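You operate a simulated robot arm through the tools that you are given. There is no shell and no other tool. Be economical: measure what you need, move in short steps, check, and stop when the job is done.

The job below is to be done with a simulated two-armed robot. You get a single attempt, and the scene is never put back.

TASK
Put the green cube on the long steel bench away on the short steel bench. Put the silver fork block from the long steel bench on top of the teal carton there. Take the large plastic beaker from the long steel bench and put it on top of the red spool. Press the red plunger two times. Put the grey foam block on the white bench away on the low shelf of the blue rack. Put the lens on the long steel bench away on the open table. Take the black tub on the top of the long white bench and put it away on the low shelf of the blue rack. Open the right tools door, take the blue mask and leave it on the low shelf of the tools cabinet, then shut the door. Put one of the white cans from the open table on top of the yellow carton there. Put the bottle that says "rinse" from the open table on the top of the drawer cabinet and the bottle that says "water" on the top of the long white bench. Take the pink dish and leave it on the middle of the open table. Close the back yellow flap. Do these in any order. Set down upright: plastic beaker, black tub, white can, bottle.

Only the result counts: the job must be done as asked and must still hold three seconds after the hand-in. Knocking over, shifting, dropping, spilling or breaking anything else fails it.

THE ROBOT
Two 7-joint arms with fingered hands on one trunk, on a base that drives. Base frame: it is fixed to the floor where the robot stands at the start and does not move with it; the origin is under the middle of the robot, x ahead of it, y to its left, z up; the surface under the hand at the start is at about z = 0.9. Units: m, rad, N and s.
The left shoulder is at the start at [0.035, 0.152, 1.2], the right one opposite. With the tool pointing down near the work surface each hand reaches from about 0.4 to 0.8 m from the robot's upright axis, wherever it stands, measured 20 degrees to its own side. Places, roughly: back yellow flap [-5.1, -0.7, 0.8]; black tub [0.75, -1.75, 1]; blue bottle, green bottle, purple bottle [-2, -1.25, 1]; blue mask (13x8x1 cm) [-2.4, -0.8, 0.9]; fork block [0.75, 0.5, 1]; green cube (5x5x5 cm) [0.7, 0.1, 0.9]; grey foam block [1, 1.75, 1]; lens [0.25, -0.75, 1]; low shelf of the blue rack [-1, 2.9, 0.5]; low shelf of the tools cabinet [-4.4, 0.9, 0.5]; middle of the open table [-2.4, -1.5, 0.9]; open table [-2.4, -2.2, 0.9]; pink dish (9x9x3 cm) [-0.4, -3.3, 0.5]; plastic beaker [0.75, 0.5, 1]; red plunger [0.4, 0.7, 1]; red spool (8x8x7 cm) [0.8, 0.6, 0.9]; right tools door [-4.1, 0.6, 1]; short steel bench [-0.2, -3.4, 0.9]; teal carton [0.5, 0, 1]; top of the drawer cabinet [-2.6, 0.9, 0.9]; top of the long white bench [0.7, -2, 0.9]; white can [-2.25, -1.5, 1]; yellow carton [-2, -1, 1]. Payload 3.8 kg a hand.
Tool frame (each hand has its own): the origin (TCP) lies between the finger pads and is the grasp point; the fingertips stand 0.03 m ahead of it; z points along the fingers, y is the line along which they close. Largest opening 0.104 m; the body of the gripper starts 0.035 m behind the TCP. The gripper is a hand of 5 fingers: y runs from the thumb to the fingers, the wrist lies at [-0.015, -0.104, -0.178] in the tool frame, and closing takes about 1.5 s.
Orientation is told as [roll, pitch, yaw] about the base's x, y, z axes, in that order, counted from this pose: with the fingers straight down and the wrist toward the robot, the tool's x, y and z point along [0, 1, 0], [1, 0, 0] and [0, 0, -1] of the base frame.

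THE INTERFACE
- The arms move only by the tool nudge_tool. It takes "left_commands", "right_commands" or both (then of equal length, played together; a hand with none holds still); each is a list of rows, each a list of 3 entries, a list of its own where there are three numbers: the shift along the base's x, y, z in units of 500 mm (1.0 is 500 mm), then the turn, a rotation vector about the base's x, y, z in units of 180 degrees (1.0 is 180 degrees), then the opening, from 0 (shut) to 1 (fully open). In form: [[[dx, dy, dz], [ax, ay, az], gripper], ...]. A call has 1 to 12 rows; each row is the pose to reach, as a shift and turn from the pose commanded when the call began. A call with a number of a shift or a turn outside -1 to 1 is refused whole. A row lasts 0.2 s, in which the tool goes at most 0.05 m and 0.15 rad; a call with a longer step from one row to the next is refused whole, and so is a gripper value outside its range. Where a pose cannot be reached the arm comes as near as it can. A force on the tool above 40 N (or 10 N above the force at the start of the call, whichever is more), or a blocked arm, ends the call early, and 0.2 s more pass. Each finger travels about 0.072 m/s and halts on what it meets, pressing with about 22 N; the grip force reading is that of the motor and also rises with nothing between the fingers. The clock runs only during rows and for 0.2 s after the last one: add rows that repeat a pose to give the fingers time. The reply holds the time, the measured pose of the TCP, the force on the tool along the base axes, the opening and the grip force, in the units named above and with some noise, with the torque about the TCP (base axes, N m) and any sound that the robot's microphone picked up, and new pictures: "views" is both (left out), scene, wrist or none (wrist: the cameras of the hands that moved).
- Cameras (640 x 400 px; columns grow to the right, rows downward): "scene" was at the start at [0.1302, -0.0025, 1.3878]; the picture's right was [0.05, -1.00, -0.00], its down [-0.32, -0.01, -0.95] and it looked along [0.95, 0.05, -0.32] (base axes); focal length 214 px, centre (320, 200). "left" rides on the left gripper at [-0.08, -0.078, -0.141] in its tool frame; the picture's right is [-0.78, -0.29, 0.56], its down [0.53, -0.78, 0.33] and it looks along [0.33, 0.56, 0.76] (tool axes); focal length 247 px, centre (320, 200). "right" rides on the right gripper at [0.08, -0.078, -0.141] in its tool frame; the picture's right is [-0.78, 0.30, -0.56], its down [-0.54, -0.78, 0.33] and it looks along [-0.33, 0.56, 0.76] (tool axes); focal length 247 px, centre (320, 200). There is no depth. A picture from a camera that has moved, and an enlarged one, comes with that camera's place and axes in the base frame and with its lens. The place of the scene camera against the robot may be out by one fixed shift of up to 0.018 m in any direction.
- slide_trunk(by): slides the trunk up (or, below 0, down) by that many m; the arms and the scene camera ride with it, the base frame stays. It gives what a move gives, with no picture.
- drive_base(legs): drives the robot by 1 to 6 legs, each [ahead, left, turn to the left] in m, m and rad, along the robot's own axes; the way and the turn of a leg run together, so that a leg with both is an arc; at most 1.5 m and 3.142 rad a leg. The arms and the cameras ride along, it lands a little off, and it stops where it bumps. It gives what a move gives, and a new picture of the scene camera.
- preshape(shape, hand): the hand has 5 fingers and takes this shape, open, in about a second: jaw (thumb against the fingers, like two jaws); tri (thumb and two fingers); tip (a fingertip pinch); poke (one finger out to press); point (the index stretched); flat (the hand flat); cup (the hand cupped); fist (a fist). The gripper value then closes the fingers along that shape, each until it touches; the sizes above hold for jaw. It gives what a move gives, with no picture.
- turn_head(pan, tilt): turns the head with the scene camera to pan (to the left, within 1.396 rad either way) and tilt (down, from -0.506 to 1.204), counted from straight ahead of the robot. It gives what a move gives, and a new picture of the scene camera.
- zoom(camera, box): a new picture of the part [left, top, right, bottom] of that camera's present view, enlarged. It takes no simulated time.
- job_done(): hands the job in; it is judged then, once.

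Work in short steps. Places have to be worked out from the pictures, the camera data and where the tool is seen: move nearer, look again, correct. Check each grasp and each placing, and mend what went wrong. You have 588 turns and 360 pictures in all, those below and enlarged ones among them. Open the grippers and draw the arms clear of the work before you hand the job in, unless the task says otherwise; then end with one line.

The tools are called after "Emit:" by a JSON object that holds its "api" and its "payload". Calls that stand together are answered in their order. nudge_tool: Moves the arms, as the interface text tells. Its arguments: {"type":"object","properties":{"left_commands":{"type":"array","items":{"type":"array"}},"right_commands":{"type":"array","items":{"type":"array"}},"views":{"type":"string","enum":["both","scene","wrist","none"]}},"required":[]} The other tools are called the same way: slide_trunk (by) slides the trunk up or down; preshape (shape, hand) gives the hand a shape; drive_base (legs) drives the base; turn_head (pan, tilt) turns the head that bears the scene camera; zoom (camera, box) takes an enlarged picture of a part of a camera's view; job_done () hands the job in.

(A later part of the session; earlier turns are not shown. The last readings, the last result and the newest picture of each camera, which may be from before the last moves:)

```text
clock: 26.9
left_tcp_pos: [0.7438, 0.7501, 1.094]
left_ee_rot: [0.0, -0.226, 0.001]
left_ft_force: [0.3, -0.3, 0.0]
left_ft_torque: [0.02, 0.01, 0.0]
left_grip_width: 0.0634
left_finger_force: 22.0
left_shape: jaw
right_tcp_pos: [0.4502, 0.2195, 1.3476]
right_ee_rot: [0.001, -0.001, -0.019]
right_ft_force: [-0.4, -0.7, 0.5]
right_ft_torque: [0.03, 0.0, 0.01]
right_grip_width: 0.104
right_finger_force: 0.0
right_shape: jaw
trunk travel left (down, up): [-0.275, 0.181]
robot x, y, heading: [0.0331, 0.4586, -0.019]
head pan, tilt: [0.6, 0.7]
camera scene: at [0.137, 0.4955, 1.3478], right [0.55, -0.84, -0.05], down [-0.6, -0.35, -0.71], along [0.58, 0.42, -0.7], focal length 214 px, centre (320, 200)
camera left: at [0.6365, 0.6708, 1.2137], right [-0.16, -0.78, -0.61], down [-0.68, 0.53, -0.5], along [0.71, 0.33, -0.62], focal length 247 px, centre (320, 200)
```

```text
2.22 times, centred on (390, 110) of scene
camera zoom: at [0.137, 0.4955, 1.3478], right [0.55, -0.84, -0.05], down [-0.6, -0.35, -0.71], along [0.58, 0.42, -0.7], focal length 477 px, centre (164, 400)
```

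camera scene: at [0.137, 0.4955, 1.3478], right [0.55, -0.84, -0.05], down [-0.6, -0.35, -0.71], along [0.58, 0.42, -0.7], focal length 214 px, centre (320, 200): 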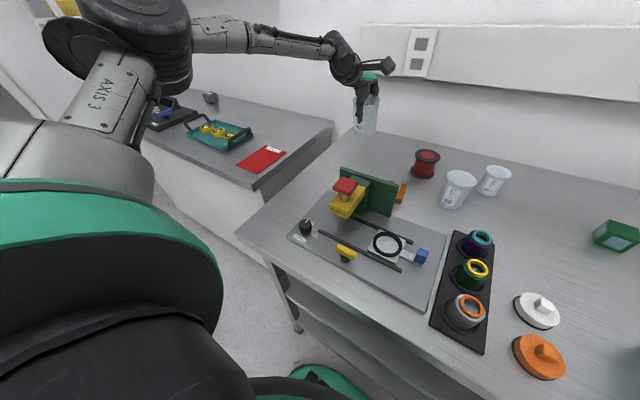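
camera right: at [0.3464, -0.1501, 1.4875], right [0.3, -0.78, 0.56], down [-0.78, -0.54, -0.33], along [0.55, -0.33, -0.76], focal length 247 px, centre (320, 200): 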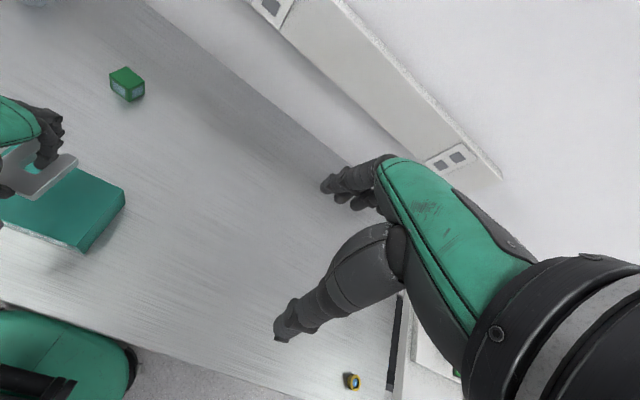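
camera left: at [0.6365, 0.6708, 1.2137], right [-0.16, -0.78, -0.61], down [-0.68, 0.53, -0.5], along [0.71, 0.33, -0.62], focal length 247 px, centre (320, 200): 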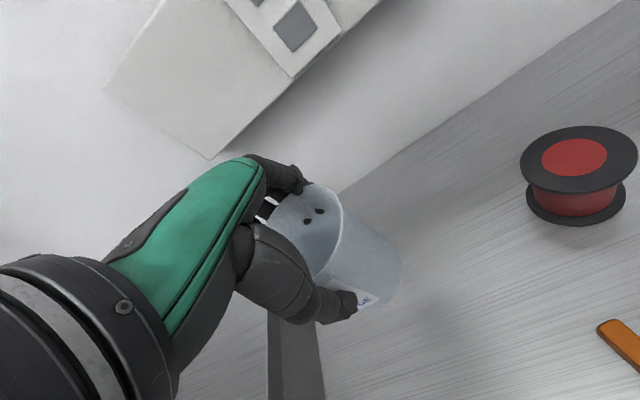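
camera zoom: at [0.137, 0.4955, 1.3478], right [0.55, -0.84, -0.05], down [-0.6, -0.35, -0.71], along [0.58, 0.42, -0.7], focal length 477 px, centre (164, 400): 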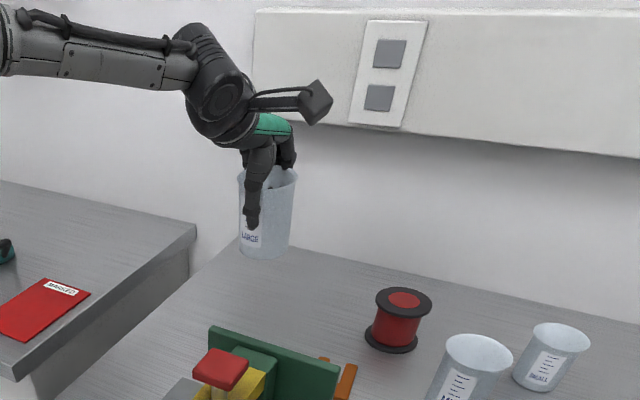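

Beaker held steady, base about 8.7 cm under the TCP. I carry it over the spool at about (0.775, 0.553).

Emit:
{"api": "nudge_tool", "payload": {"left_commands": [[[0.01, -0.08, 0], [0, 0, 0], 0.4], [[0.02, -0.16, 0], [0, 0, 0], 0.4], [[0.03, -0.24, 0], [0, 0, 0], 0.4], [[0.04, -0.32, 0], [0, 0, 0], 0.4], [[0.048, -0.395, 0], [0, 0, 0], 0.4], [[0.048, -0.395, 0], [0, 0, 0], 0.4]], "views": "both"}}

Emit:
{"api": "zoom", "payload": {"camera": "scene", "box": [360, 60, 500, 220]}}

```text
clock: 28.3
left_tcp_pos: [0.7255, 0.5942, 1.1014]
left_ee_rot: [-0.002, -0.229, 0.0]
left_ft_force: [0.4, -0.6, -0.2]
left_ft_torque: [-0.01, -0.01, -0.02]
left_grip_width: 0.0632
left_finger_force: 22.0
left_shape: jaw
left hand out of reach, approached as far as the arm can: row 3, 4, 5, 6
right_tcp_pos: [0.4514, 0.2205, 1.3475]
right_ee_rot: [0.0, 0.001, -0.019]
right_ft_force: [0.4, 0.2, -0.6]
right_ft_torque: [0.03, -0.03, 0.0]
right_grip_width: 0.1037
right_finger_force: 0.1
right_shape: jaw
trunk travel left (down, up): [-0.275, 0.181]
robot x, y, heading: [0.0323, 0.4551, -0.02]
head pan, tilt: [0.6, 0.7]
camera scene: at [0.1371, 0.4958, 1.3479], right [0.55, -0.84, -0.05], down [-0.6, -0.35, -0.71], along [0.58, 0.42, -0.7], focal length 214 px, centre (320, 200)
camera left: at [0.6188, 0.5137, 1.2206], right [-0.16, -0.78, -0.61], down [-0.68, 0.53, -0.5], along [0.71, 0.33, -0.62], focal length 247 px, centre (320, 200)
```

scene: 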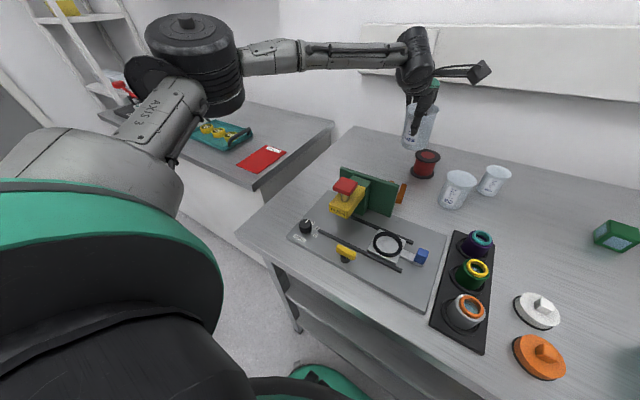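
left: 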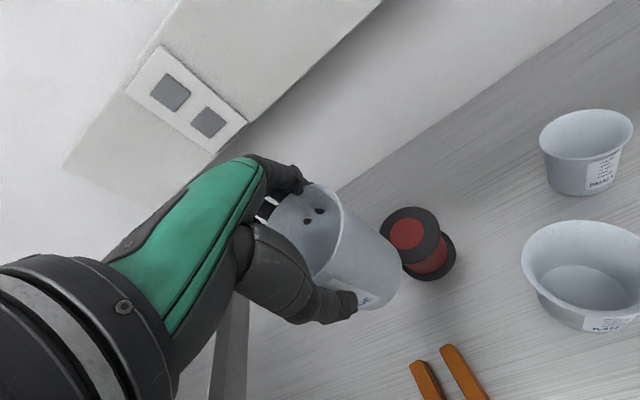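

```text
2.50 times, centred on (430, 140) of scene
camera zoom: at [0.1371, 0.4958, 1.3479], right [0.55, -0.84, -0.05], down [-0.6, -0.35, -0.71], along [0.58, 0.42, -0.7], focal length 536 px, centre (45, 350)
```

zoom: 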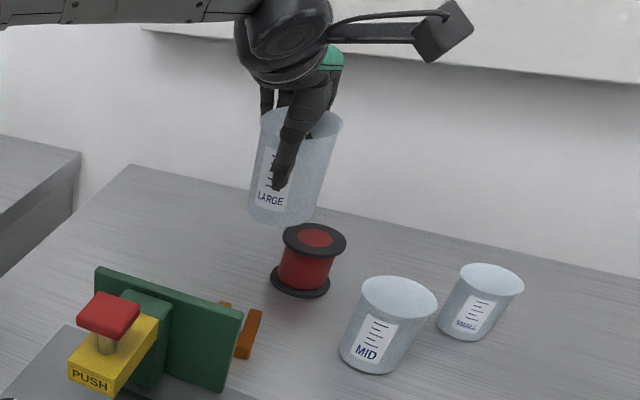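

Straight-ahead reach is shorter, so the spool should lie more to the left. I move the hand back left and up, then shift the base right 0.17 m.

Emit:
{"api": "nudge_tool", "payload": {"left_commands": [[[0, 0.08, 0.03], [0, 0, 0], 0.4], [[0, 0.16, 0.06], [0, 0, 0], 0.4], [[0, 0.24, 0.08], [0, 0, 0], 0.4], [[0, 0.3, 0.1], [0, 0, 0], 0.4], [[0, 0.3, 0.1], [0, 0, 0], 0.4]], "views": "none"}}

Emit:
{"api": "drive_base", "payload": {"legs": [[0, -0.17, 0]]}}

```text
clock: 29.5
left_tcp_pos: [0.7244, 0.7457, 1.1527]
left_ee_rot: [0.002, -0.23, 0.0]
left_ft_force: [0.1, -0.1, -0.6]
left_ft_torque: [0.0, -0.03, 0.01]
left_grip_width: 0.0633
left_finger_force: 22.2
left_shape: jaw
right_tcp_pos: [0.4504, 0.2184, 1.3478]
right_ee_rot: [0.002, 0.001, -0.016]
right_ft_force: [-0.4, 0.1, 0.3]
right_ft_torque: [0.0, 0.01, -0.01]
right_grip_width: 0.1036
right_finger_force: 0.0
right_shape: jaw
trunk travel left (down, up): [-0.275, 0.181]
robot x, y, heading: [0.0328, 0.4585, -0.02]
head pan, tilt: [0.6, 0.7]
```

```text
clock: 30.9
left_tcp_pos: [0.7199, 0.5825, 1.1509]
left_ee_rot: [-0.002, -0.229, 0.004]
left_ft_force: [-0.1, 0.9, -0.7]
left_ft_torque: [0.0, 0.03, -0.01]
left_grip_width: 0.0635
left_finger_force: 22.3
left_shape: jaw
right_tcp_pos: [0.4495, 0.0546, 1.3479]
right_ee_rot: [-0.002, 0.001, -0.013]
right_ft_force: [0.2, 0.2, -0.5]
right_ft_torque: [-0.01, 0.04, 0.0]
right_grip_width: 0.1036
right_finger_force: 0.0
right_shape: jaw
trunk travel left (down, up): [-0.275, 0.181]
robot x, y, heading: [0.0313, 0.293, -0.017]
head pan, tilt: [0.6, 0.7]
camera scene: at [0.1337, 0.3296, 1.3478], right [0.55, -0.83, -0.05], down [-0.6, -0.36, -0.71], along [0.58, 0.42, -0.7], focal length 214 px, centre (320, 200)
```

scene: 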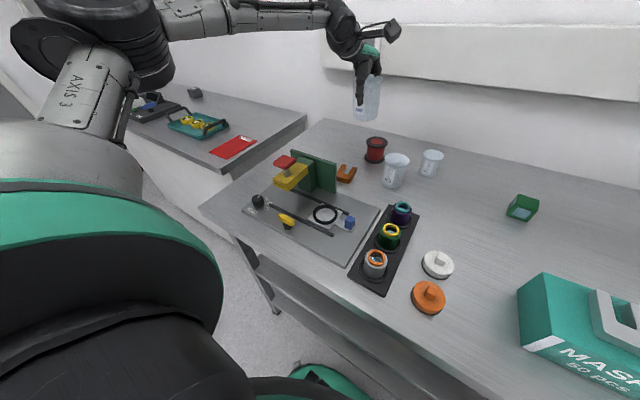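

Now the spool is to the left-front. I bring the beaker to just above it.

Emit:
{"api": "nudge_tool", "payload": {"left_commands": [[[0.05, -0.03, -0.03], [0, 0, 0], 0.4], [[0.096, -0.063, -0.06], [0, 0, 0], 0.4], [[0.096, -0.063, -0.12], [0, 0, 0], 0.4], [[0.096, -0.063, -0.12], [0, 0, 0], 0.4]], "views": "both"}}

Emit:
{"api": "zoom", "payload": {"camera": "scene", "box": [320, 40, 440, 200]}}

```text
clock: 31.9
left_tcp_pos: [0.7656, 0.549, 1.0925]
left_ee_rot: [-0.001, -0.228, 0.006]
left_ft_force: [-0.2, 0.4, -0.9]
left_ft_torque: [0.01, 0.01, 0.0]
left_grip_width: 0.0632
left_finger_force: 21.7
left_shape: jaw
right_tcp_pos: [0.4481, 0.0526, 1.3484]
right_ee_rot: [-0.001, -0.001, -0.014]
right_ft_force: [0.0, 0.4, 0.1]
right_ft_torque: [-0.03, 0.04, 0.01]
right_grip_width: 0.104
right_finger_force: 0.0
right_shape: jaw
trunk travel left (down, up): [-0.275, 0.181]
robot x, y, heading: [0.032, 0.2876, -0.019]
head pan, tilt: [0.6, 0.7]
camera scene: at [0.1334, 0.3275, 1.348], right [0.55, -0.83, -0.05], down [-0.6, -0.35, -0.72], along [0.58, 0.42, -0.7], focal length 214 px, centre (320, 200)
camera left: at [0.66, 0.4671, 1.2131], right [-0.16, -0.78, -0.61], down [-0.68, 0.53, -0.5], along [0.71, 0.34, -0.62], focal length 247 px, centre (320, 200)
```

scene: 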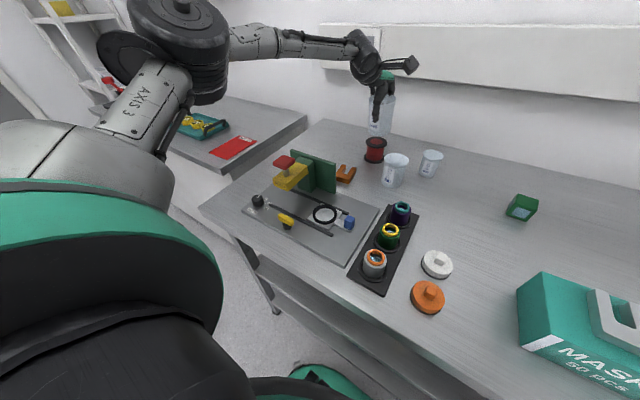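
left: 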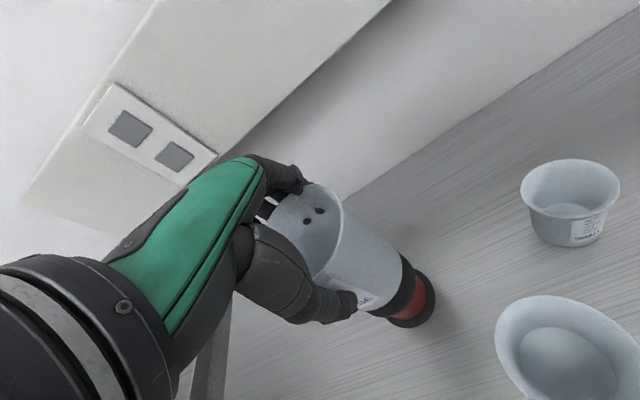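

```text
2.50 times, centred on (380, 120) of scene
camera zoom: at [0.1334, 0.3275, 1.348], right [0.55, -0.83, -0.05], down [-0.6, -0.35, -0.72], along [0.58, 0.42, -0.7], focal length 536 px, centre (170, 400)
```

zoom: 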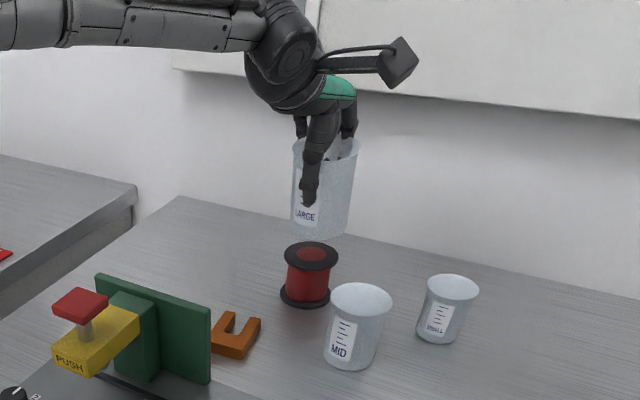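

Beaker base looks centred over the spool within about a centimetre. I lower slowly until contact, shifting back 5 mm.

Emit:
{"api": "nudge_tool", "payload": {"left_commands": [[[-0.01, 0, -0.04], [0, 0, 0], 0.4], [[-0.01, 0, -0.055], [0, 0, 0], 0.4], [[-0.01, 0, -0.064], [0, 0, 0], 0.4], [[-0.01, 0, -0.068], [0, 0, 0], 0.4], [[-0.01, 0, -0.068], [0, 0, 0], 0.4]], "views": "wrist"}}

Emit:
{"api": "zoom", "payload": {"camera": "scene", "box": [320, 60, 440, 200]}}

```text
clock: 33.1
left_tcp_pos: [0.7625, 0.5485, 1.0586]
left_ee_rot: [0.0, -0.228, 0.007]
left_ft_force: [0.3, -0.5, 0.1]
left_ft_torque: [0.02, 0.03, 0.0]
left_grip_width: 0.0631
left_finger_force: 22.0
left_shape: jaw
right_tcp_pos: [0.4478, 0.0512, 1.3482]
right_ee_rot: [0.0, 0.0, -0.013]
right_ft_force: [0.8, -0.3, -0.4]
right_ft_torque: [0.02, -0.03, 0.01]
right_grip_width: 0.1037
right_finger_force: 0.1
right_shape: jaw
trunk travel left (down, up): [-0.275, 0.181]
robot x, y, heading: [0.031, 0.2905, -0.017]
head pan, tilt: [0.6, 0.7]
camera left: at [0.6565, 0.4681, 1.1774], right [-0.16, -0.78, -0.61], down [-0.68, 0.53, -0.5], along [0.71, 0.34, -0.62], focal length 247 px, centre (320, 200)
```

left: 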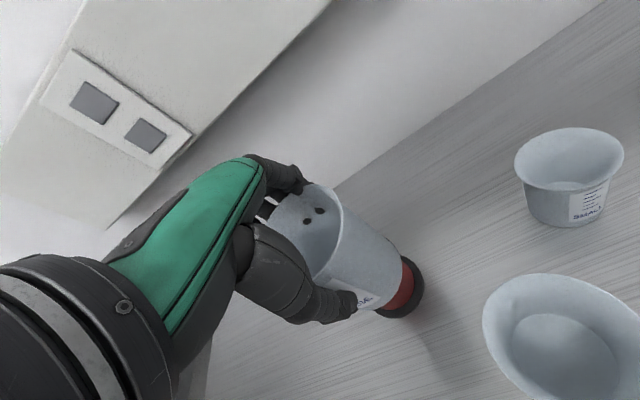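

```text
2.86 times, centred on (380, 130) of scene
camera zoom: at [0.1336, 0.3272, 1.3479], right [0.55, -0.83, -0.05], down [-0.6, -0.35, -0.72], along [0.58, 0.42, -0.7], focal length 613 px, centre (149, 400)
```

zoom: 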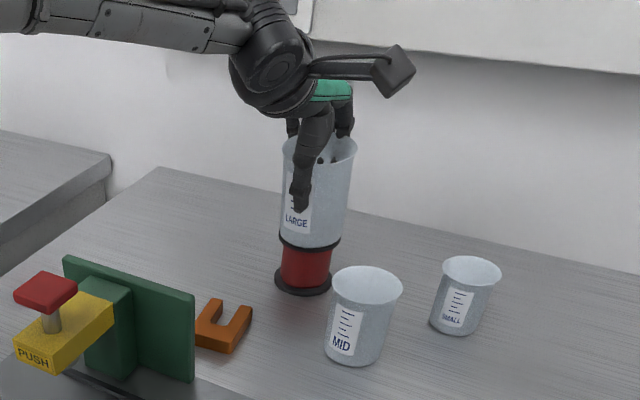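

Nearly touching and well centred. I lower further until force shows.

Emit:
{"api": "nudge_tool", "payload": {"left_commands": [[[0, 0, -0.004], [0, 0, 0], 0.4], [[0, 0, -0.008], [0, 0, 0], 0.4], [[0, 0, -0.008], [0, 0, 0], 0.4]], "views": "none"}}

```text
clock: 33.9
left_tcp_pos: [0.7628, 0.5479, 1.0544]
left_ee_rot: [0.003, -0.229, 0.005]
left_ft_force: [-0.8, -1.0, -0.8]
left_ft_torque: [-0.01, 0.01, 0.02]
left_grip_width: 0.0633
left_finger_force: 22.1
left_shape: jaw
right_tcp_pos: [0.4488, 0.0521, 1.3483]
right_ee_rot: [-0.001, 0.0, -0.015]
right_ft_force: [0.7, -0.1, 1.7]
right_ft_torque: [0.01, 0.02, 0.03]
right_grip_width: 0.1037
right_finger_force: 0.1
right_shape: jaw
trunk travel left (down, up): [-0.275, 0.181]
robot x, y, heading: [0.0295, 0.2876, -0.013]
head pan, tilt: [0.6, 0.7]
```

Still no contact; continuing in 2 mm steps.

Emit:
{"api": "nudge_tool", "payload": {"left_commands": [[[0, 0, -0.004], [0, 0, 0], 0.4], [[0, 0, -0.004], [0, 0, 0], 0.4]], "views": "none"}}

Emit:
{"api": "nudge_tool", "payload": {"left_commands": [[[0, 0, -0.004], [0, 0, 0], 0.4], [[0, 0, -0.004], [0, 0, 0], 0.4]], "views": "wrist"}}

```text
clock: 34.5
left_tcp_pos: [0.7625, 0.5483, 1.0526]
left_ee_rot: [0.001, -0.23, 0.006]
left_ft_force: [-0.2, 0.6, 2.9]
left_ft_torque: [0.03, 0.03, 0.01]
left_grip_width: 0.0629
left_finger_force: 22.1
left_shape: jaw
right_tcp_pos: [0.4475, 0.0517, 1.3474]
right_ee_rot: [0.001, 0.001, -0.014]
right_ft_force: [0.3, -0.2, 0.7]
right_ft_torque: [0.0, 0.02, -0.02]
right_grip_width: 0.1037
right_finger_force: 0.0
right_shape: jaw
trunk travel left (down, up): [-0.275, 0.181]
robot x, y, heading: [0.0292, 0.2869, -0.016]
head pan, tilt: [0.6, 0.7]
```

```text
clock: 35.1
left_tcp_pos: [0.7614, 0.5458, 1.0525]
left_ee_rot: [0.0, -0.231, 0.005]
left_ft_force: [1.7, -0.5, 9.9]
left_ft_torque: [0.06, 0.11, 0.03]
left_grip_width: 0.0632
left_finger_force: 22.1
left_shape: jaw
right_tcp_pos: [0.4483, 0.0515, 1.348]
right_ee_rot: [0.001, -0.003, -0.013]
right_ft_force: [-0.6, -0.5, -0.1]
right_ft_torque: [0.0, 0.0, 0.04]
right_grip_width: 0.1037
right_finger_force: 0.0
right_shape: jaw
trunk travel left (down, up): [-0.275, 0.181]
robot x, y, heading: [0.0254, 0.2895, -0.01]
head pan, tilt: [0.6, 0.7]
camera left: at [0.6549, 0.4666, 1.1711], right [-0.16, -0.78, -0.61], down [-0.68, 0.53, -0.5], along [0.71, 0.34, -0.61], focal length 247 px, centre (320, 200)
```

left: 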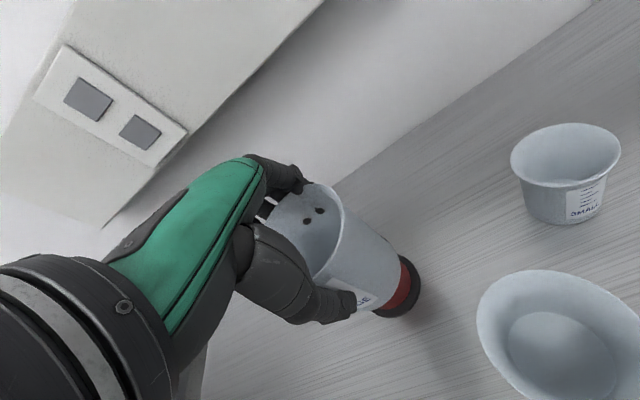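

Contact at 10 N. I ease off, open gently in place, and rise straight up.

Emit:
{"api": "nudge_tool", "payload": {"left_commands": [[[0, 0, 0.002], [0, 0, 0], 0.62], [[0, 0, 0.002], [0, 0, 0], 0.7], [[0, 0, 0.002], [0, 0, 0], 0.8], [[0, 0, 0.002], [0, 0, 0], 0.9], [[0, 0, 0.002], [0, 0, 0], 1], [[0, 0, 0.002], [0, 0, 0], 1]], "views": "wrist"}}

Emit:
{"api": "zoom", "payload": {"camera": "scene", "box": [320, 60, 440, 200]}}

```text
clock: 36.5
left_tcp_pos: [0.7622, 0.547, 1.0508]
left_ee_rot: [0.0, -0.23, 0.006]
left_ft_force: [-0.3, -1.0, -0.5]
left_ft_torque: [0.01, -0.02, -0.02]
left_grip_width: 0.1034
left_finger_force: 0.1
left_shape: jaw
right_tcp_pos: [0.4482, 0.0521, 1.3478]
right_ee_rot: [-0.001, -0.001, -0.015]
right_ft_force: [0.4, 0.0, -0.1]
right_ft_torque: [-0.02, 0.02, -0.02]
right_grip_width: 0.104
right_finger_force: 0.0
right_shape: jaw
trunk travel left (down, up): [-0.275, 0.181]
robot x, y, heading: [0.0297, 0.2895, -0.014]
head pan, tilt: [0.6, 0.7]
camera left: at [0.6562, 0.4676, 1.1704], right [-0.16, -0.78, -0.61], down [-0.68, 0.53, -0.5], along [0.71, 0.34, -0.62], focal length 247 px, centre (320, 200)
```

left: 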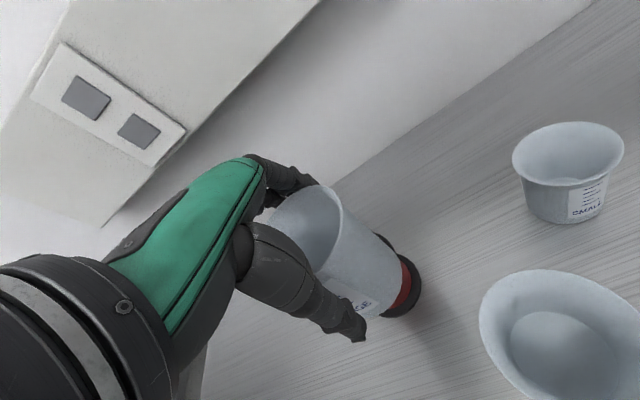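

```text
2.86 times, centred on (380, 130) of scene
camera zoom: at [0.1334, 0.3272, 1.3479], right [0.55, -0.83, -0.05], down [-0.6, -0.35, -0.72], along [0.58, 0.42, -0.7], focal length 613 px, centre (149, 400)
```

zoom: 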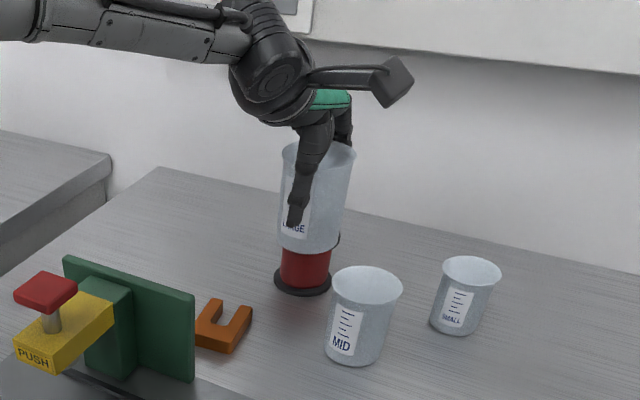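

Released. I shift the hand 4 mm forward to clear the far rim and rise.

Emit:
{"api": "nudge_tool", "payload": {"left_commands": [[[0.012, 0, 0], [0, 0, 0], 1], [[0.014, 0, 0.03], [0, 0, 0], 1], [[0.016, 0, 0.1], [0, 0, 0], 1], [[0.016, 0, 0.19], [0, 0, 0], 1], [[0.016, 0, 0.28], [0, 0, 0], 1], [[0.016, 0, 0.28], [0, 0, 0], 1]], "views": "both"}}

Emit:
{"api": "zoom", "payload": {"camera": "scene", "box": [320, 60, 440, 200]}}

```text
clock: 37.9
left_tcp_pos: [0.77, 0.547, 1.194]
left_ee_rot: [-0.001, -0.226, 0.006]
left_ft_force: [0.5, 0.2, 0.1]
left_ft_torque: [0.02, 0.03, 0.0]
left_grip_width: 0.1037
left_finger_force: 0.1
left_shape: jaw
right_tcp_pos: [0.449, 0.053, 1.349]
right_ee_rot: [0.001, 0.0, -0.015]
right_ft_force: [-0.2, 0.0, 0.3]
right_ft_torque: [-0.01, 0.0, 0.0]
right_grip_width: 0.1033
right_finger_force: 0.1
right_shape: jaw
trunk travel left (down, up): [-0.275, 0.181]
robot x, y, heading: [0.0287, 0.2894, -0.017]
head pan, tilt: [0.6, 0.7]
camera scene: at [0.1338, 0.3273, 1.3479], right [0.55, -0.83, -0.05], down [-0.6, -0.35, -0.71], along [0.58, 0.42, -0.7], focal length 214 px, centre (320, 200)
camera left: at [0.6636, 0.468, 1.3125], right [-0.16, -0.78, -0.61], down [-0.68, 0.53, -0.5], along [0.71, 0.34, -0.62], focal length 247 px, centre (320, 200)
```

scene: 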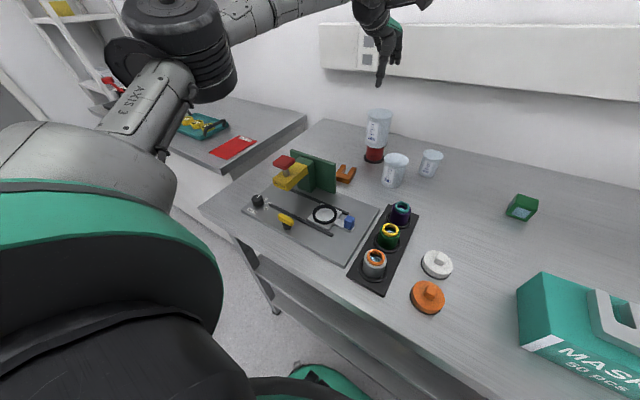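
left: 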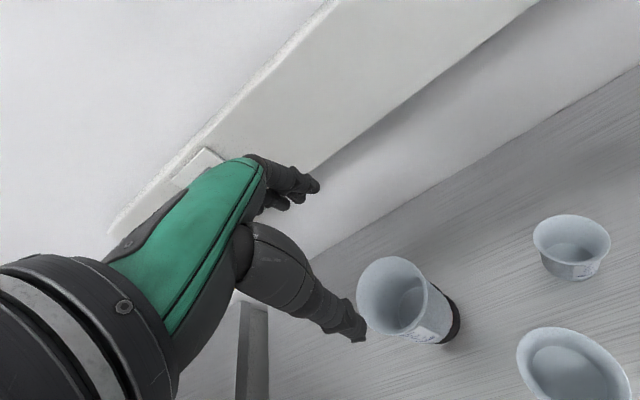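

```text
2.86 times, centred on (380, 130) of scene
camera zoom: at [0.1338, 0.3273, 1.3479], right [0.55, -0.83, -0.05], down [-0.6, -0.35, -0.71], along [0.58, 0.42, -0.7], focal length 613 px, centre (149, 400)
```

zoom: 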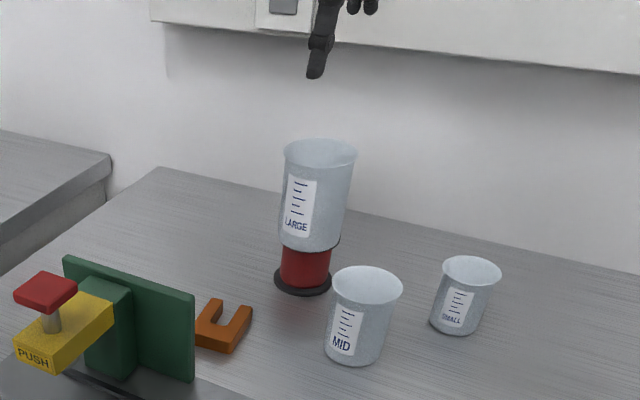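

The large beaker stands on the spool. Next the red PUSH plunger near (0.46, 0.675): I bring the left hand above it, upright and closed.

Emit:
{"api": "nudge_tool", "payload": {"left_commands": [[[-0.08, 0.03, 0.03], [0, 0, 0], 1], [[-0.16, 0.06, 0.04], [0, 0.036, 0], 0.8], [[-0.24, 0.1, 0.04], [0, 0.073, 0], 0.6], [[-0.32, 0.13, 0.04], [0, 0.073, 0], 0.4], [[-0.4, 0.17, 0.04], [0, 0.073, 0], 0.2], [[-0.48, 0.2, 0.04], [0, 0.073, 0], 0], [[-0.56, 0.23, 0.04], [0, 0.073, 0], 0], [[-0.62, 0.256, 0.04], [0, 0.073, 0], 0], [[-0.62, 0.256, 0.04], [0, 0.073, 0], 0]], "views": "both"}}

```text
clock: 39.9
left_tcp_pos: [0.4638, 0.6773, 1.211]
left_ee_rot: [0.004, 0.0, 0.004]
left_ft_force: [-0.6, -0.2, 0.1]
left_ft_torque: [0.03, 0.03, -0.01]
left_grip_width: 0.0003
left_finger_force: 21.9
left_shape: jaw
right_tcp_pos: [0.4497, 0.0514, 1.3469]
right_ee_rot: [0.003, -0.001, -0.014]
right_ft_force: [-0.4, -0.7, -0.1]
right_ft_torque: [0.02, 0.02, 0.03]
right_grip_width: 0.1038
right_finger_force: 0.0
right_shape: jaw
trunk travel left (down, up): [-0.275, 0.181]
robot x, y, heading: [0.0326, 0.2875, -0.013]
head pan, tilt: [0.6, 0.7]
camera scene: at [0.1341, 0.3265, 1.3479], right [0.55, -0.83, -0.05], down [-0.6, -0.35, -0.72], along [0.58, 0.42, -0.7], focal length 214 px, centre (320, 200)
camera left: at [0.3875, 0.5972, 1.3509], right [-0.29, -0.78, -0.56], down [-0.78, 0.53, -0.33], along [0.55, 0.34, -0.76], focal length 247 px, centre (320, 200)
```

scene: 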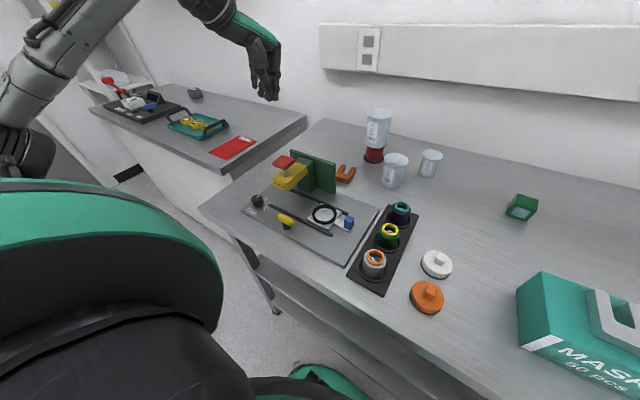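
left: 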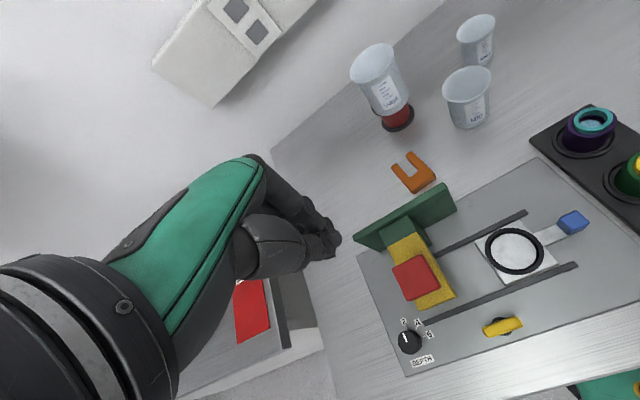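

The cap centre is at about (0.4425, 0.6545). I move above it with fingertips close to its top.

Emit:
{"api": "nudge_tool", "payload": {"left_commands": [[[-0.043, -0.046, 0], [0, 0, 0], 0], [[-0.043, -0.046, -0.08], [0, 0, 0], 0], [[-0.043, -0.046, -0.16], [0, 0, 0], 0], [[-0.043, -0.046, -0.21], [0, 0, 0], 0], [[-0.043, -0.046, -0.21], [0, 0, 0], 0]], "views": "both"}}

Emit:
{"api": "zoom", "payload": {"camera": "scene", "box": [220, 80, 340, 240]}}

```text
clock: 41.1
left_tcp_pos: [0.4413, 0.6535, 1.1048]
left_ee_rot: [0.002, 0.001, 0.006]
left_ft_force: [-0.7, 1.2, -0.5]
left_ft_torque: [0.02, 0.0, 0.01]
left_grip_width: 0.0001
left_finger_force: 21.5
left_shape: jaw
right_tcp_pos: [0.4491, 0.0522, 1.347]
right_ee_rot: [0.0, 0.001, -0.014]
right_ft_force: [0.8, -0.4, 0.5]
right_ft_torque: [0.0, 0.01, -0.05]
right_grip_width: 0.1037
right_finger_force: 0.2
right_shape: jaw
trunk travel left (down, up): [-0.275, 0.181]
robot x, y, heading: [0.0275, 0.2904, -0.016]
head pan, tilt: [0.6, 0.7]
camera scene: at [0.1336, 0.3273, 1.3479], right [0.55, -0.83, -0.05], down [-0.6, -0.35, -0.72], along [0.58, 0.42, -0.7], focal length 214 px, centre (320, 200)
camera left: at [0.3656, 0.5735, 1.2451], right [-0.29, -0.78, -0.56], down [-0.78, 0.53, -0.33], along [0.55, 0.34, -0.76], focal length 247 px, centre (320, 200)
```

scene: 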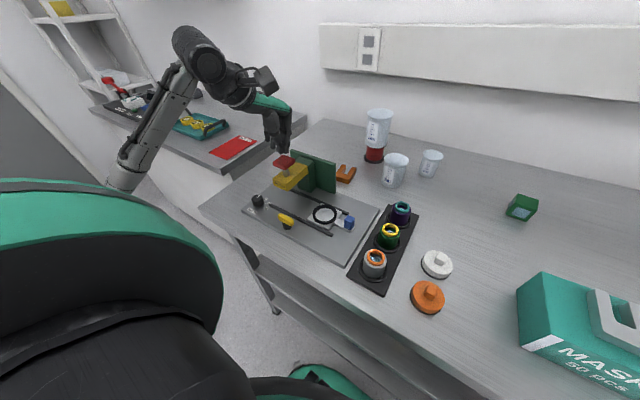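
left: 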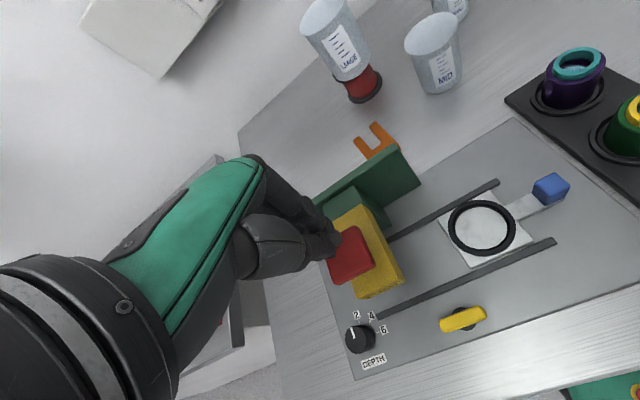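

```text
2.50 times, centred on (280, 160) of scene
camera zoom: at [0.1336, 0.3273, 1.3479], right [0.55, -0.83, -0.05], down [-0.6, -0.35, -0.72], along [0.58, 0.42, -0.7], focal length 536 px, centre (420, 300)
```

zoom: 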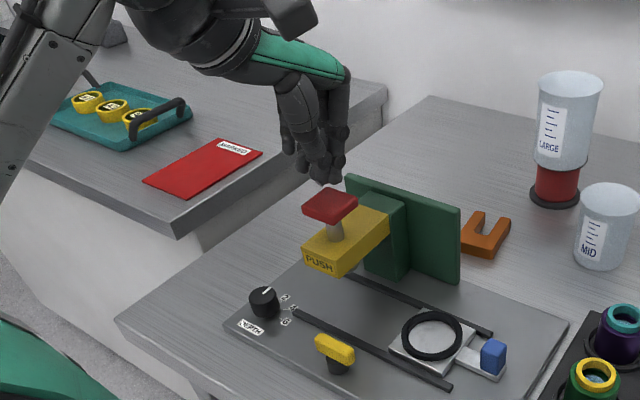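

Aligned over the cap. I press down in small steps and watch force and sound.

Emit:
{"api": "nudge_tool", "payload": {"left_commands": [[[0, 0.002, -0.03], [0, 0, 0], 0], [[0, 0.002, -0.05], [0, 0, 0], 0], [[0, 0.002, -0.056], [0, 0, 0], 0], [[0, 0.002, -0.062], [0, 0, 0], 0], [[0, 0.002, -0.068], [0, 0, 0], 0], [[0, 0.002, -0.074], [0, 0, 0], 0], [[0, 0.002, -0.08], [0, 0, 0], 0], [[0, 0.002, -0.086], [0, 0, 0], 0]], "views": "both"}}

Emit:
{"api": "zoom", "payload": {"camera": "scene", "box": [220, 80, 340, 240]}}

```text
clock: 42.2
left_tcp_pos: [0.4412, 0.6552, 1.0805]
left_ee_rot: [0.006, -0.023, 0.008]
left_ft_force: [-3.5, -3.5, 14.2]
left_ft_torque: [-0.22, 0.07, -0.04]
left_grip_width: 0.0
left_finger_force: 22.5
left_shape: jaw
right_tcp_pos: [0.4472, 0.0504, 1.3465]
right_ee_rot: [0.002, -0.001, -0.013]
right_ft_force: [0.1, 0.7, -0.2]
right_ft_torque: [-0.02, 0.02, -0.02]
right_grip_width: 0.1036
right_finger_force: 0.1
right_shape: jaw
trunk travel left (down, up): [-0.275, 0.181]
robot x, y, heading: [0.0316, 0.2875, -0.017]
head pan, tilt: [0.6, 0.7]
heard: click
stopped in row 5 (left hand): the force on the tool passed its limit at 44 N (the readings are from after the stop); the commanded pose is now the measured one
camera scene: at [0.1318, 0.326, 1.348], right [0.55, -0.83, -0.05], down [-0.6, -0.35, -0.72], along [0.58, 0.42, -0.7], focal length 214 px, centre (320, 200)
camera left: at [0.3619, 0.5736, 1.2187], right [-0.28, -0.78, -0.57], down [-0.77, 0.53, -0.35], along [0.57, 0.34, -0.75], focal length 247 px, centre (320, 200)
```

scene: 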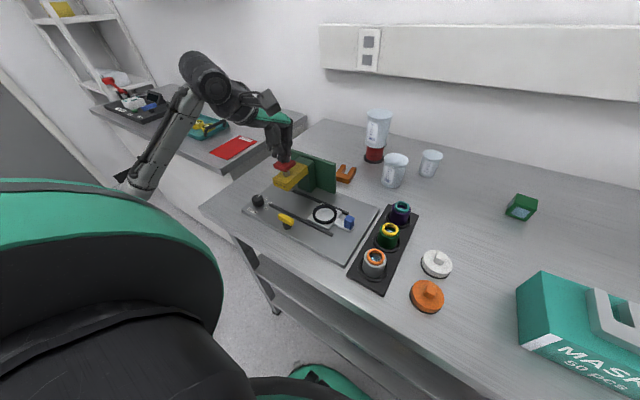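
left: 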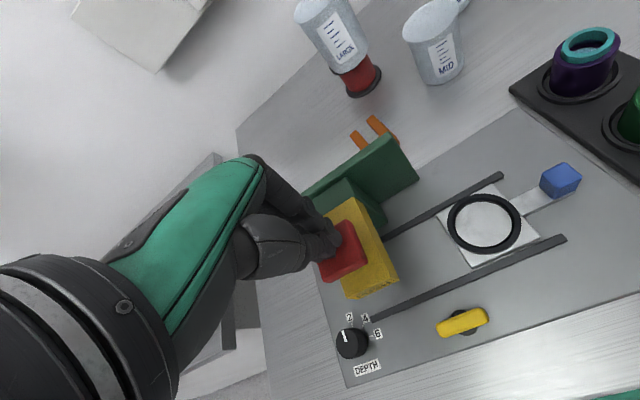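

```text
2.50 times, centred on (280, 160) of scene
camera zoom: at [0.1318, 0.326, 1.348], right [0.55, -0.83, -0.05], down [-0.6, -0.35, -0.72], along [0.58, 0.42, -0.7], focal length 536 px, centre (420, 300)
```

zoom: 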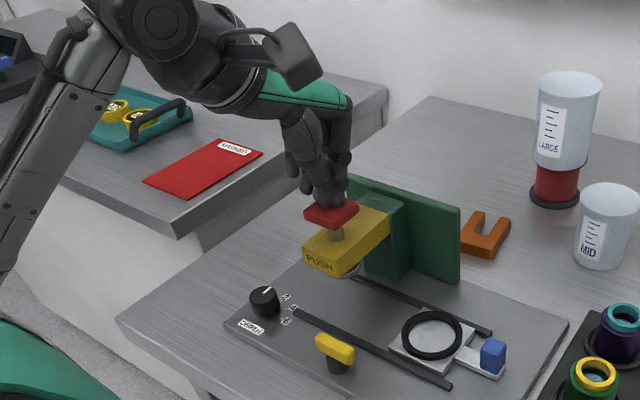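

A click was heard: first press done. I rise clear so the plunger returns.

Emit:
{"api": "nudge_tool", "payload": {"left_commands": [[[0, 0, 0.03], [0, 0, 0], 0], [[0, 0, 0.06], [0, 0.007, 0], 0], [[0, 0, 0.06], [0, 0.007, 0], 0], [[0, 0, 0.06], [0, 0.007, 0], 0]], "views": "none"}}

Emit:
{"api": "zoom", "payload": {"camera": "scene", "box": [220, 80, 340, 240]}}

```text
clock: 43.2
left_tcp_pos: [0.4419, 0.6551, 1.1075]
left_ee_rot: [0.004, 0.007, 0.008]
left_ft_force: [-0.5, -0.4, 0.3]
left_ft_torque: [0.01, 0.02, 0.02]
left_grip_width: 0.0
left_finger_force: 21.4
left_shape: jaw
right_tcp_pos: [0.449, 0.0534, 1.3482]
right_ee_rot: [0.001, -0.001, -0.014]
right_ft_force: [-0.1, -0.4, -1.3]
right_ft_torque: [0.02, 0.02, 0.01]
right_grip_width: 0.1038
right_finger_force: 0.0
right_shape: jaw
trunk travel left (down, up): [-0.275, 0.181]
robot x, y, heading: [0.031, 0.2933, -0.016]
head pan, tilt: [0.6, 0.7]
```

```text
2.50 times, centred on (280, 160) of scene
camera zoom: at [0.1337, 0.3275, 1.3479], right [0.55, -0.83, -0.05], down [-0.6, -0.35, -0.72], along [0.58, 0.42, -0.7], focal length 536 px, centre (420, 300)
```

zoom: 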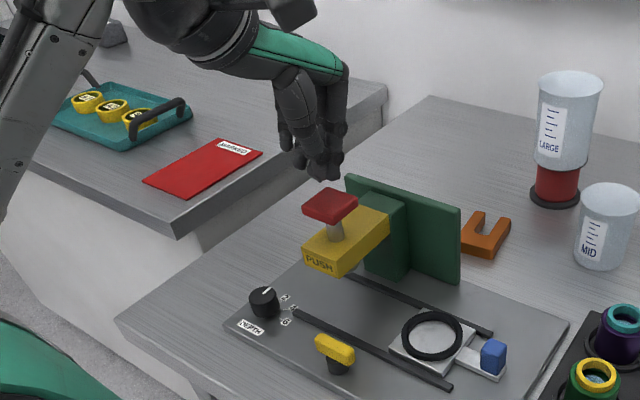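

The plunger is back up. Second press with the same motion.

Emit:
{"api": "nudge_tool", "payload": {"left_commands": [[[0, 0, -0.036], [0, 0, 0], 0], [[0, 0, -0.056], [0, 0, 0], 0], [[0, 0, -0.062], [0, 0, 0], 0], [[0, 0, -0.068], [0, 0, 0], 0], [[0, 0, -0.074], [0, 0, 0], 0], [[0, 0, -0.08], [0, 0, 0], 0], [[0, 0, -0.086], [0, 0, 0], 0]], "views": "none"}}

Emit:
{"api": "nudge_tool", "payload": {"left_commands": [[[0, 0, 0.04], [0, 0.004, 0], 0], [[0, 0, 0.1], [0, 0.007, 0], 0], [[-0.02, 0, 0.18], [0, 0.007, 0], 0.5], [[-0.04, 0, 0.27], [0, 0.007, 0], 1], [[-0.04, 0, 0.3], [0, 0.007, 0], 1]], "views": "none"}}

Emit:
{"api": "zoom", "payload": {"camera": "scene", "box": [220, 80, 340, 240]}}

```text
clock: 44.4
left_tcp_pos: [0.4422, 0.6547, 1.0812]
left_ee_rot: [0.006, -0.019, 0.011]
left_ft_force: [-3.9, -3.4, 17.5]
left_ft_torque: [-0.17, 0.08, -0.01]
left_grip_width: 0.0002
left_finger_force: 21.4
left_shape: jaw
right_tcp_pos: [0.4456, 0.0514, 1.347]
right_ee_rot: [0.003, -0.001, -0.015]
right_ft_force: [0.0, 0.5, -0.5]
right_ft_torque: [0.01, 0.03, 0.0]
right_grip_width: 0.1037
right_finger_force: 0.0
right_shape: jaw
trunk travel left (down, up): [-0.275, 0.181]
robot x, y, heading: [0.0264, 0.29, -0.016]
head pan, tilt: [0.6, 0.7]
heard: click
stopped in row 5 (left hand): the force on the tool passed its limit at 44 N (the readings are from after the stop); the commanded pose is now the measured one
```

```text
clock: 45.6
left_tcp_pos: [0.4223, 0.6575, 1.2281]
left_ee_rot: [0.008, 0.012, 0.012]
left_ft_force: [0.0, -0.7, 0.2]
left_ft_torque: [-0.03, -0.03, -0.02]
left_grip_width: 0.0813
left_finger_force: 0.2
left_shape: jaw
right_tcp_pos: [0.4488, 0.0521, 1.3488]
right_ee_rot: [0.0, 0.0, -0.014]
right_ft_force: [-0.2, -0.7, 1.0]
right_ft_torque: [0.02, -0.01, 0.02]
right_grip_width: 0.1036
right_finger_force: 0.1
right_shape: jaw
trunk travel left (down, up): [-0.275, 0.181]
robot x, y, heading: [0.0287, 0.2852, -0.014]
head pan, tilt: [0.6, 0.7]
```

```text
2.50 times, centred on (280, 160) of scene
camera zoom: at [0.1332, 0.3271, 1.348], right [0.55, -0.83, -0.05], down [-0.6, -0.35, -0.72], along [0.58, 0.42, -0.7], focal length 536 px, centre (420, 300)
```

zoom: 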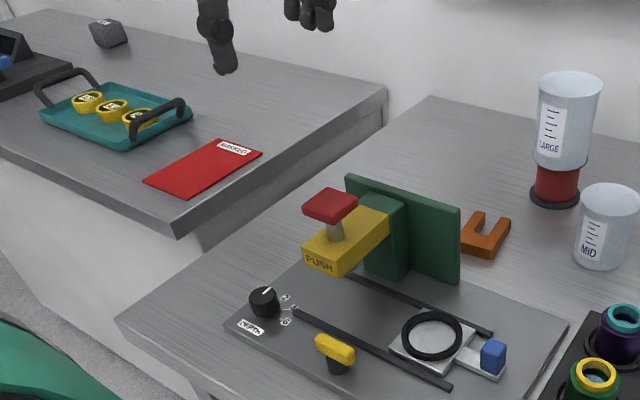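

Two clicks heard; the plunger is done. I turn the head left to plan the way to the white bench and the blue rack.

Emit:
{"api": "turn_head", "payload": {"pan": 1.0, "tilt": 0.4}}

Emit:
{"api": "turn_head", "payload": {"pan": 1.39, "tilt": 0.35}}

```text
clock: 46.4
left_tcp_pos: [0.4247, 0.6576, 1.2269]
left_ee_rot: [0.007, 0.012, 0.012]
left_ft_force: [0.3, -0.4, -0.8]
left_ft_torque: [0.01, 0.0, -0.01]
left_grip_width: 0.1037
left_finger_force: 0.0
left_shape: jaw
right_tcp_pos: [0.4487, 0.052, 1.3473]
right_ee_rot: [0.0, -0.001, -0.015]
right_ft_force: [-0.5, 0.1, -0.3]
right_ft_torque: [0.02, 0.01, 0.04]
right_grip_width: 0.1038
right_finger_force: 0.1
right_shape: jaw
trunk travel left (down, up): [-0.275, 0.181]
robot x, y, heading: [0.0299, 0.2863, -0.016]
head pan, tilt: [1.0, 0.4]
camera scene: at [0.1166, 0.3576, 1.3764], right [0.83, -0.55, -0.07], down [-0.3, -0.32, -0.9], along [0.47, 0.77, -0.43], focal length 214 px, centre (320, 200)
```

scene: 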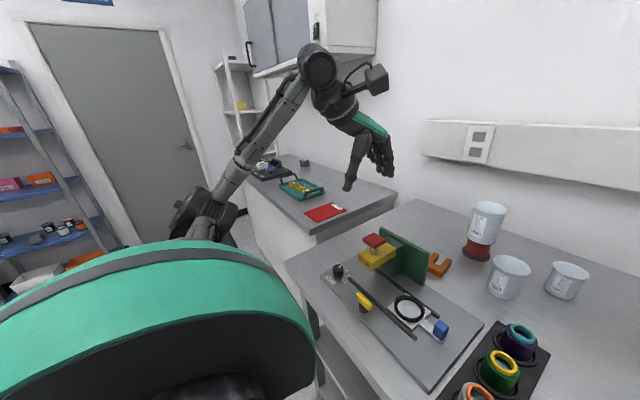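

```text
clock: 47.3
left_tcp_pos: [0.4237, 0.6593, 1.2267]
left_ee_rot: [0.008, 0.011, 0.014]
left_ft_force: [0.3, 0.6, -0.1]
left_ft_torque: [-0.02, 0.0, 0.03]
left_grip_width: 0.1035
left_finger_force: 0.0
left_shape: jaw
right_tcp_pos: [0.4479, 0.0528, 1.3476]
right_ee_rot: [-0.001, -0.001, -0.014]
right_ft_force: [0.0, 0.1, -0.2]
right_ft_torque: [0.0, 0.02, 0.01]
right_grip_width: 0.1037
right_finger_force: 0.0
right_shape: jaw
trunk travel left (down, up): [-0.275, 0.181]
robot x, y, heading: [0.025, 0.2896, -0.016]
head pan, tilt: [1.389, 0.351]
camera scene: at [0.084, 0.3717, 1.3839], right [0.98, -0.2, -0.09], down [-0.15, -0.34, -0.93], along [0.15, 0.92, -0.36], focal length 214 px, centre (320, 200)
```

scene: 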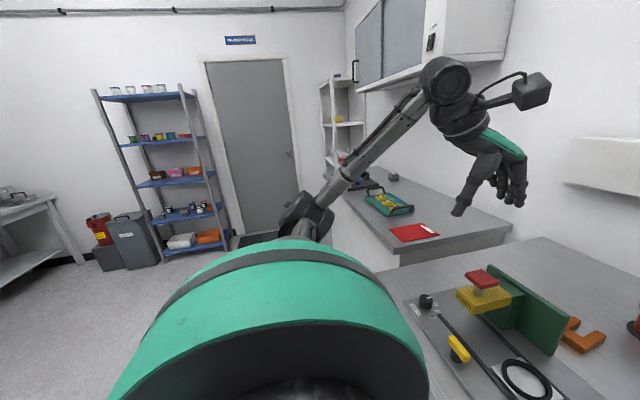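

The blue rack's low shelf (z≈0.5) holds small bottles. I drive back a bit and left along to the white bench, facing the grey foam block.

Emit:
{"api": "drive_base", "payload": {"legs": [[-0.03, 0, 0.016], [0, 1.22, 0], [0.1, 0, 0]]}}

Emit:
{"api": "turn_head", "payload": {"pan": 0.35, "tilt": 0.5}}

```text
clock: 54.7
left_tcp_pos: [0.4324, 1.9168, 1.2271]
left_ee_rot: [0.008, 0.012, 0.077]
left_ft_force: [-0.2, -1.0, -0.1]
left_ft_torque: [-0.01, -0.01, 0.0]
left_grip_width: 0.1036
left_finger_force: 0.1
left_shape: jaw
right_tcp_pos: [0.4972, 1.3147, 1.3484]
right_ee_rot: [0.0, -0.002, 0.055]
right_ft_force: [-0.8, 0.6, 0.2]
right_ft_torque: [0.01, -0.03, -0.01]
right_grip_width: 0.1039
right_finger_force: 0.0
right_shape: jaw
trunk travel left (down, up): [-0.275, 0.181]
robot x, y, heading: [0.0634, 1.5212, 0.051]
head pan, tilt: [1.389, 0.351]
camera scene: at [0.112, 1.6094, 1.3841], right [0.99, -0.13, -0.09], down [-0.13, -0.34, -0.93], along [0.09, 0.93, -0.36], focal length 214 px, centre (320, 200)
```

scene: 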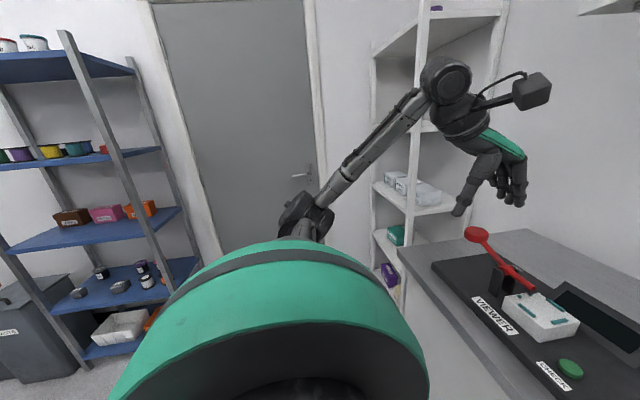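

```text
clock: 56.0
left_tcp_pos: [0.4349, 1.9173, 1.2275]
left_ee_rot: [0.01, 0.011, 0.078]
left_ft_force: [-0.6, -0.5, 0.0]
left_ft_torque: [0.03, 0.01, 0.01]
left_grip_width: 0.1037
left_finger_force: 0.1
left_shape: jaw
right_tcp_pos: [0.4982, 1.3153, 1.3475]
right_ee_rot: [0.0, 0.0, 0.052]
right_ft_force: [-0.4, -0.3, 0.6]
right_ft_torque: [0.01, 0.0, -0.01]
right_grip_width: 0.1037
right_finger_force: 0.0
right_shape: jaw
trunk travel left (down, up): [-0.275, 0.181]
robot x, y, heading: [0.0697, 1.5226, 0.051]
head pan, tilt: [0.351, 0.499]
camera scene: at [0.184, 1.5525, 1.3642], right [0.39, -0.92, -0.03], down [-0.52, -0.19, -0.83], along [0.76, 0.34, -0.55], focal length 214 px, centre (320, 200)
```

scene: 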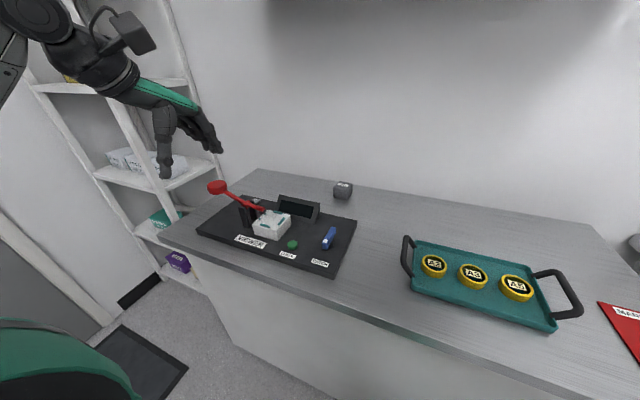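

The grey block sits at about (0.90, 1.78) at the back of the white bench. I drive a little forward and square up.

Emit:
{"api": "drive_base", "payload": {"legs": [[0.075, 0.0, -0.051]]}}

Emit:
{"api": "zoom", "payload": {"camera": "scene", "box": [260, 130, 460, 255]}}

```text
clock: 57.0
left_tcp_pos: [0.524, 1.9003, 1.2308]
left_ee_rot: [0.007, 0.007, 0.031]
left_ft_force: [0.1, 0.0, -0.3]
left_ft_torque: [-0.02, -0.01, 0.0]
left_grip_width: 0.1038
left_finger_force: 0.1
left_shape: jaw
right_tcp_pos: [0.5611, 1.2957, 1.3488]
right_ee_rot: [0.001, -0.004, 0.003]
right_ft_force: [-0.1, 0.2, 0.0]
right_ft_torque: [0.03, -0.03, 0.0]
right_grip_width: 0.1037
right_finger_force: 0.0
right_shape: jaw
trunk travel left (down, up): [-0.275, 0.181]
robot x, y, heading: [0.145, 1.5239, 0.001]
head pan, tilt: [0.351, 0.499]
camera scene: at [0.2567, 1.5488, 1.3648], right [0.34, -0.94, -0.03], down [-0.52, -0.17, -0.84], along [0.78, 0.3, -0.55], focal length 214 px, centre (320, 200)
```

scene: 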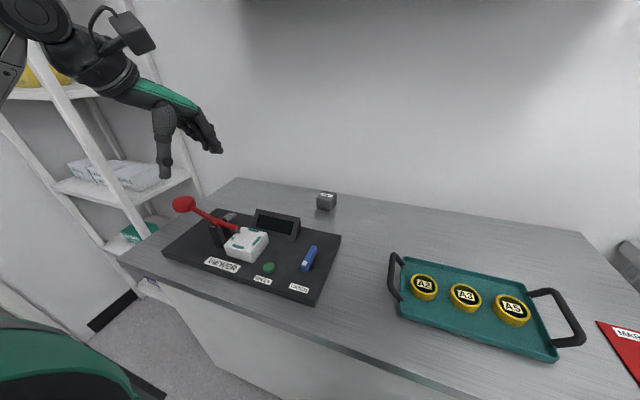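

```text
3.20 times, centred on (360, 192) of scene
camera zoom: at [0.2567, 1.5488, 1.3648], right [0.34, -0.94, -0.03], down [-0.52, -0.17, -0.84], along [0.78, 0.3, -0.55], focal length 686 px, centre (192, 224)
```

zoom: 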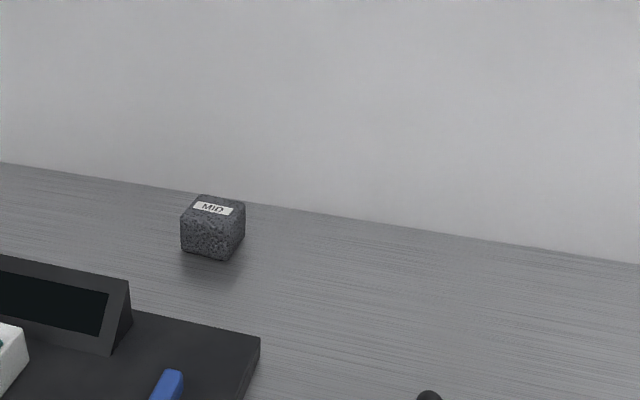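

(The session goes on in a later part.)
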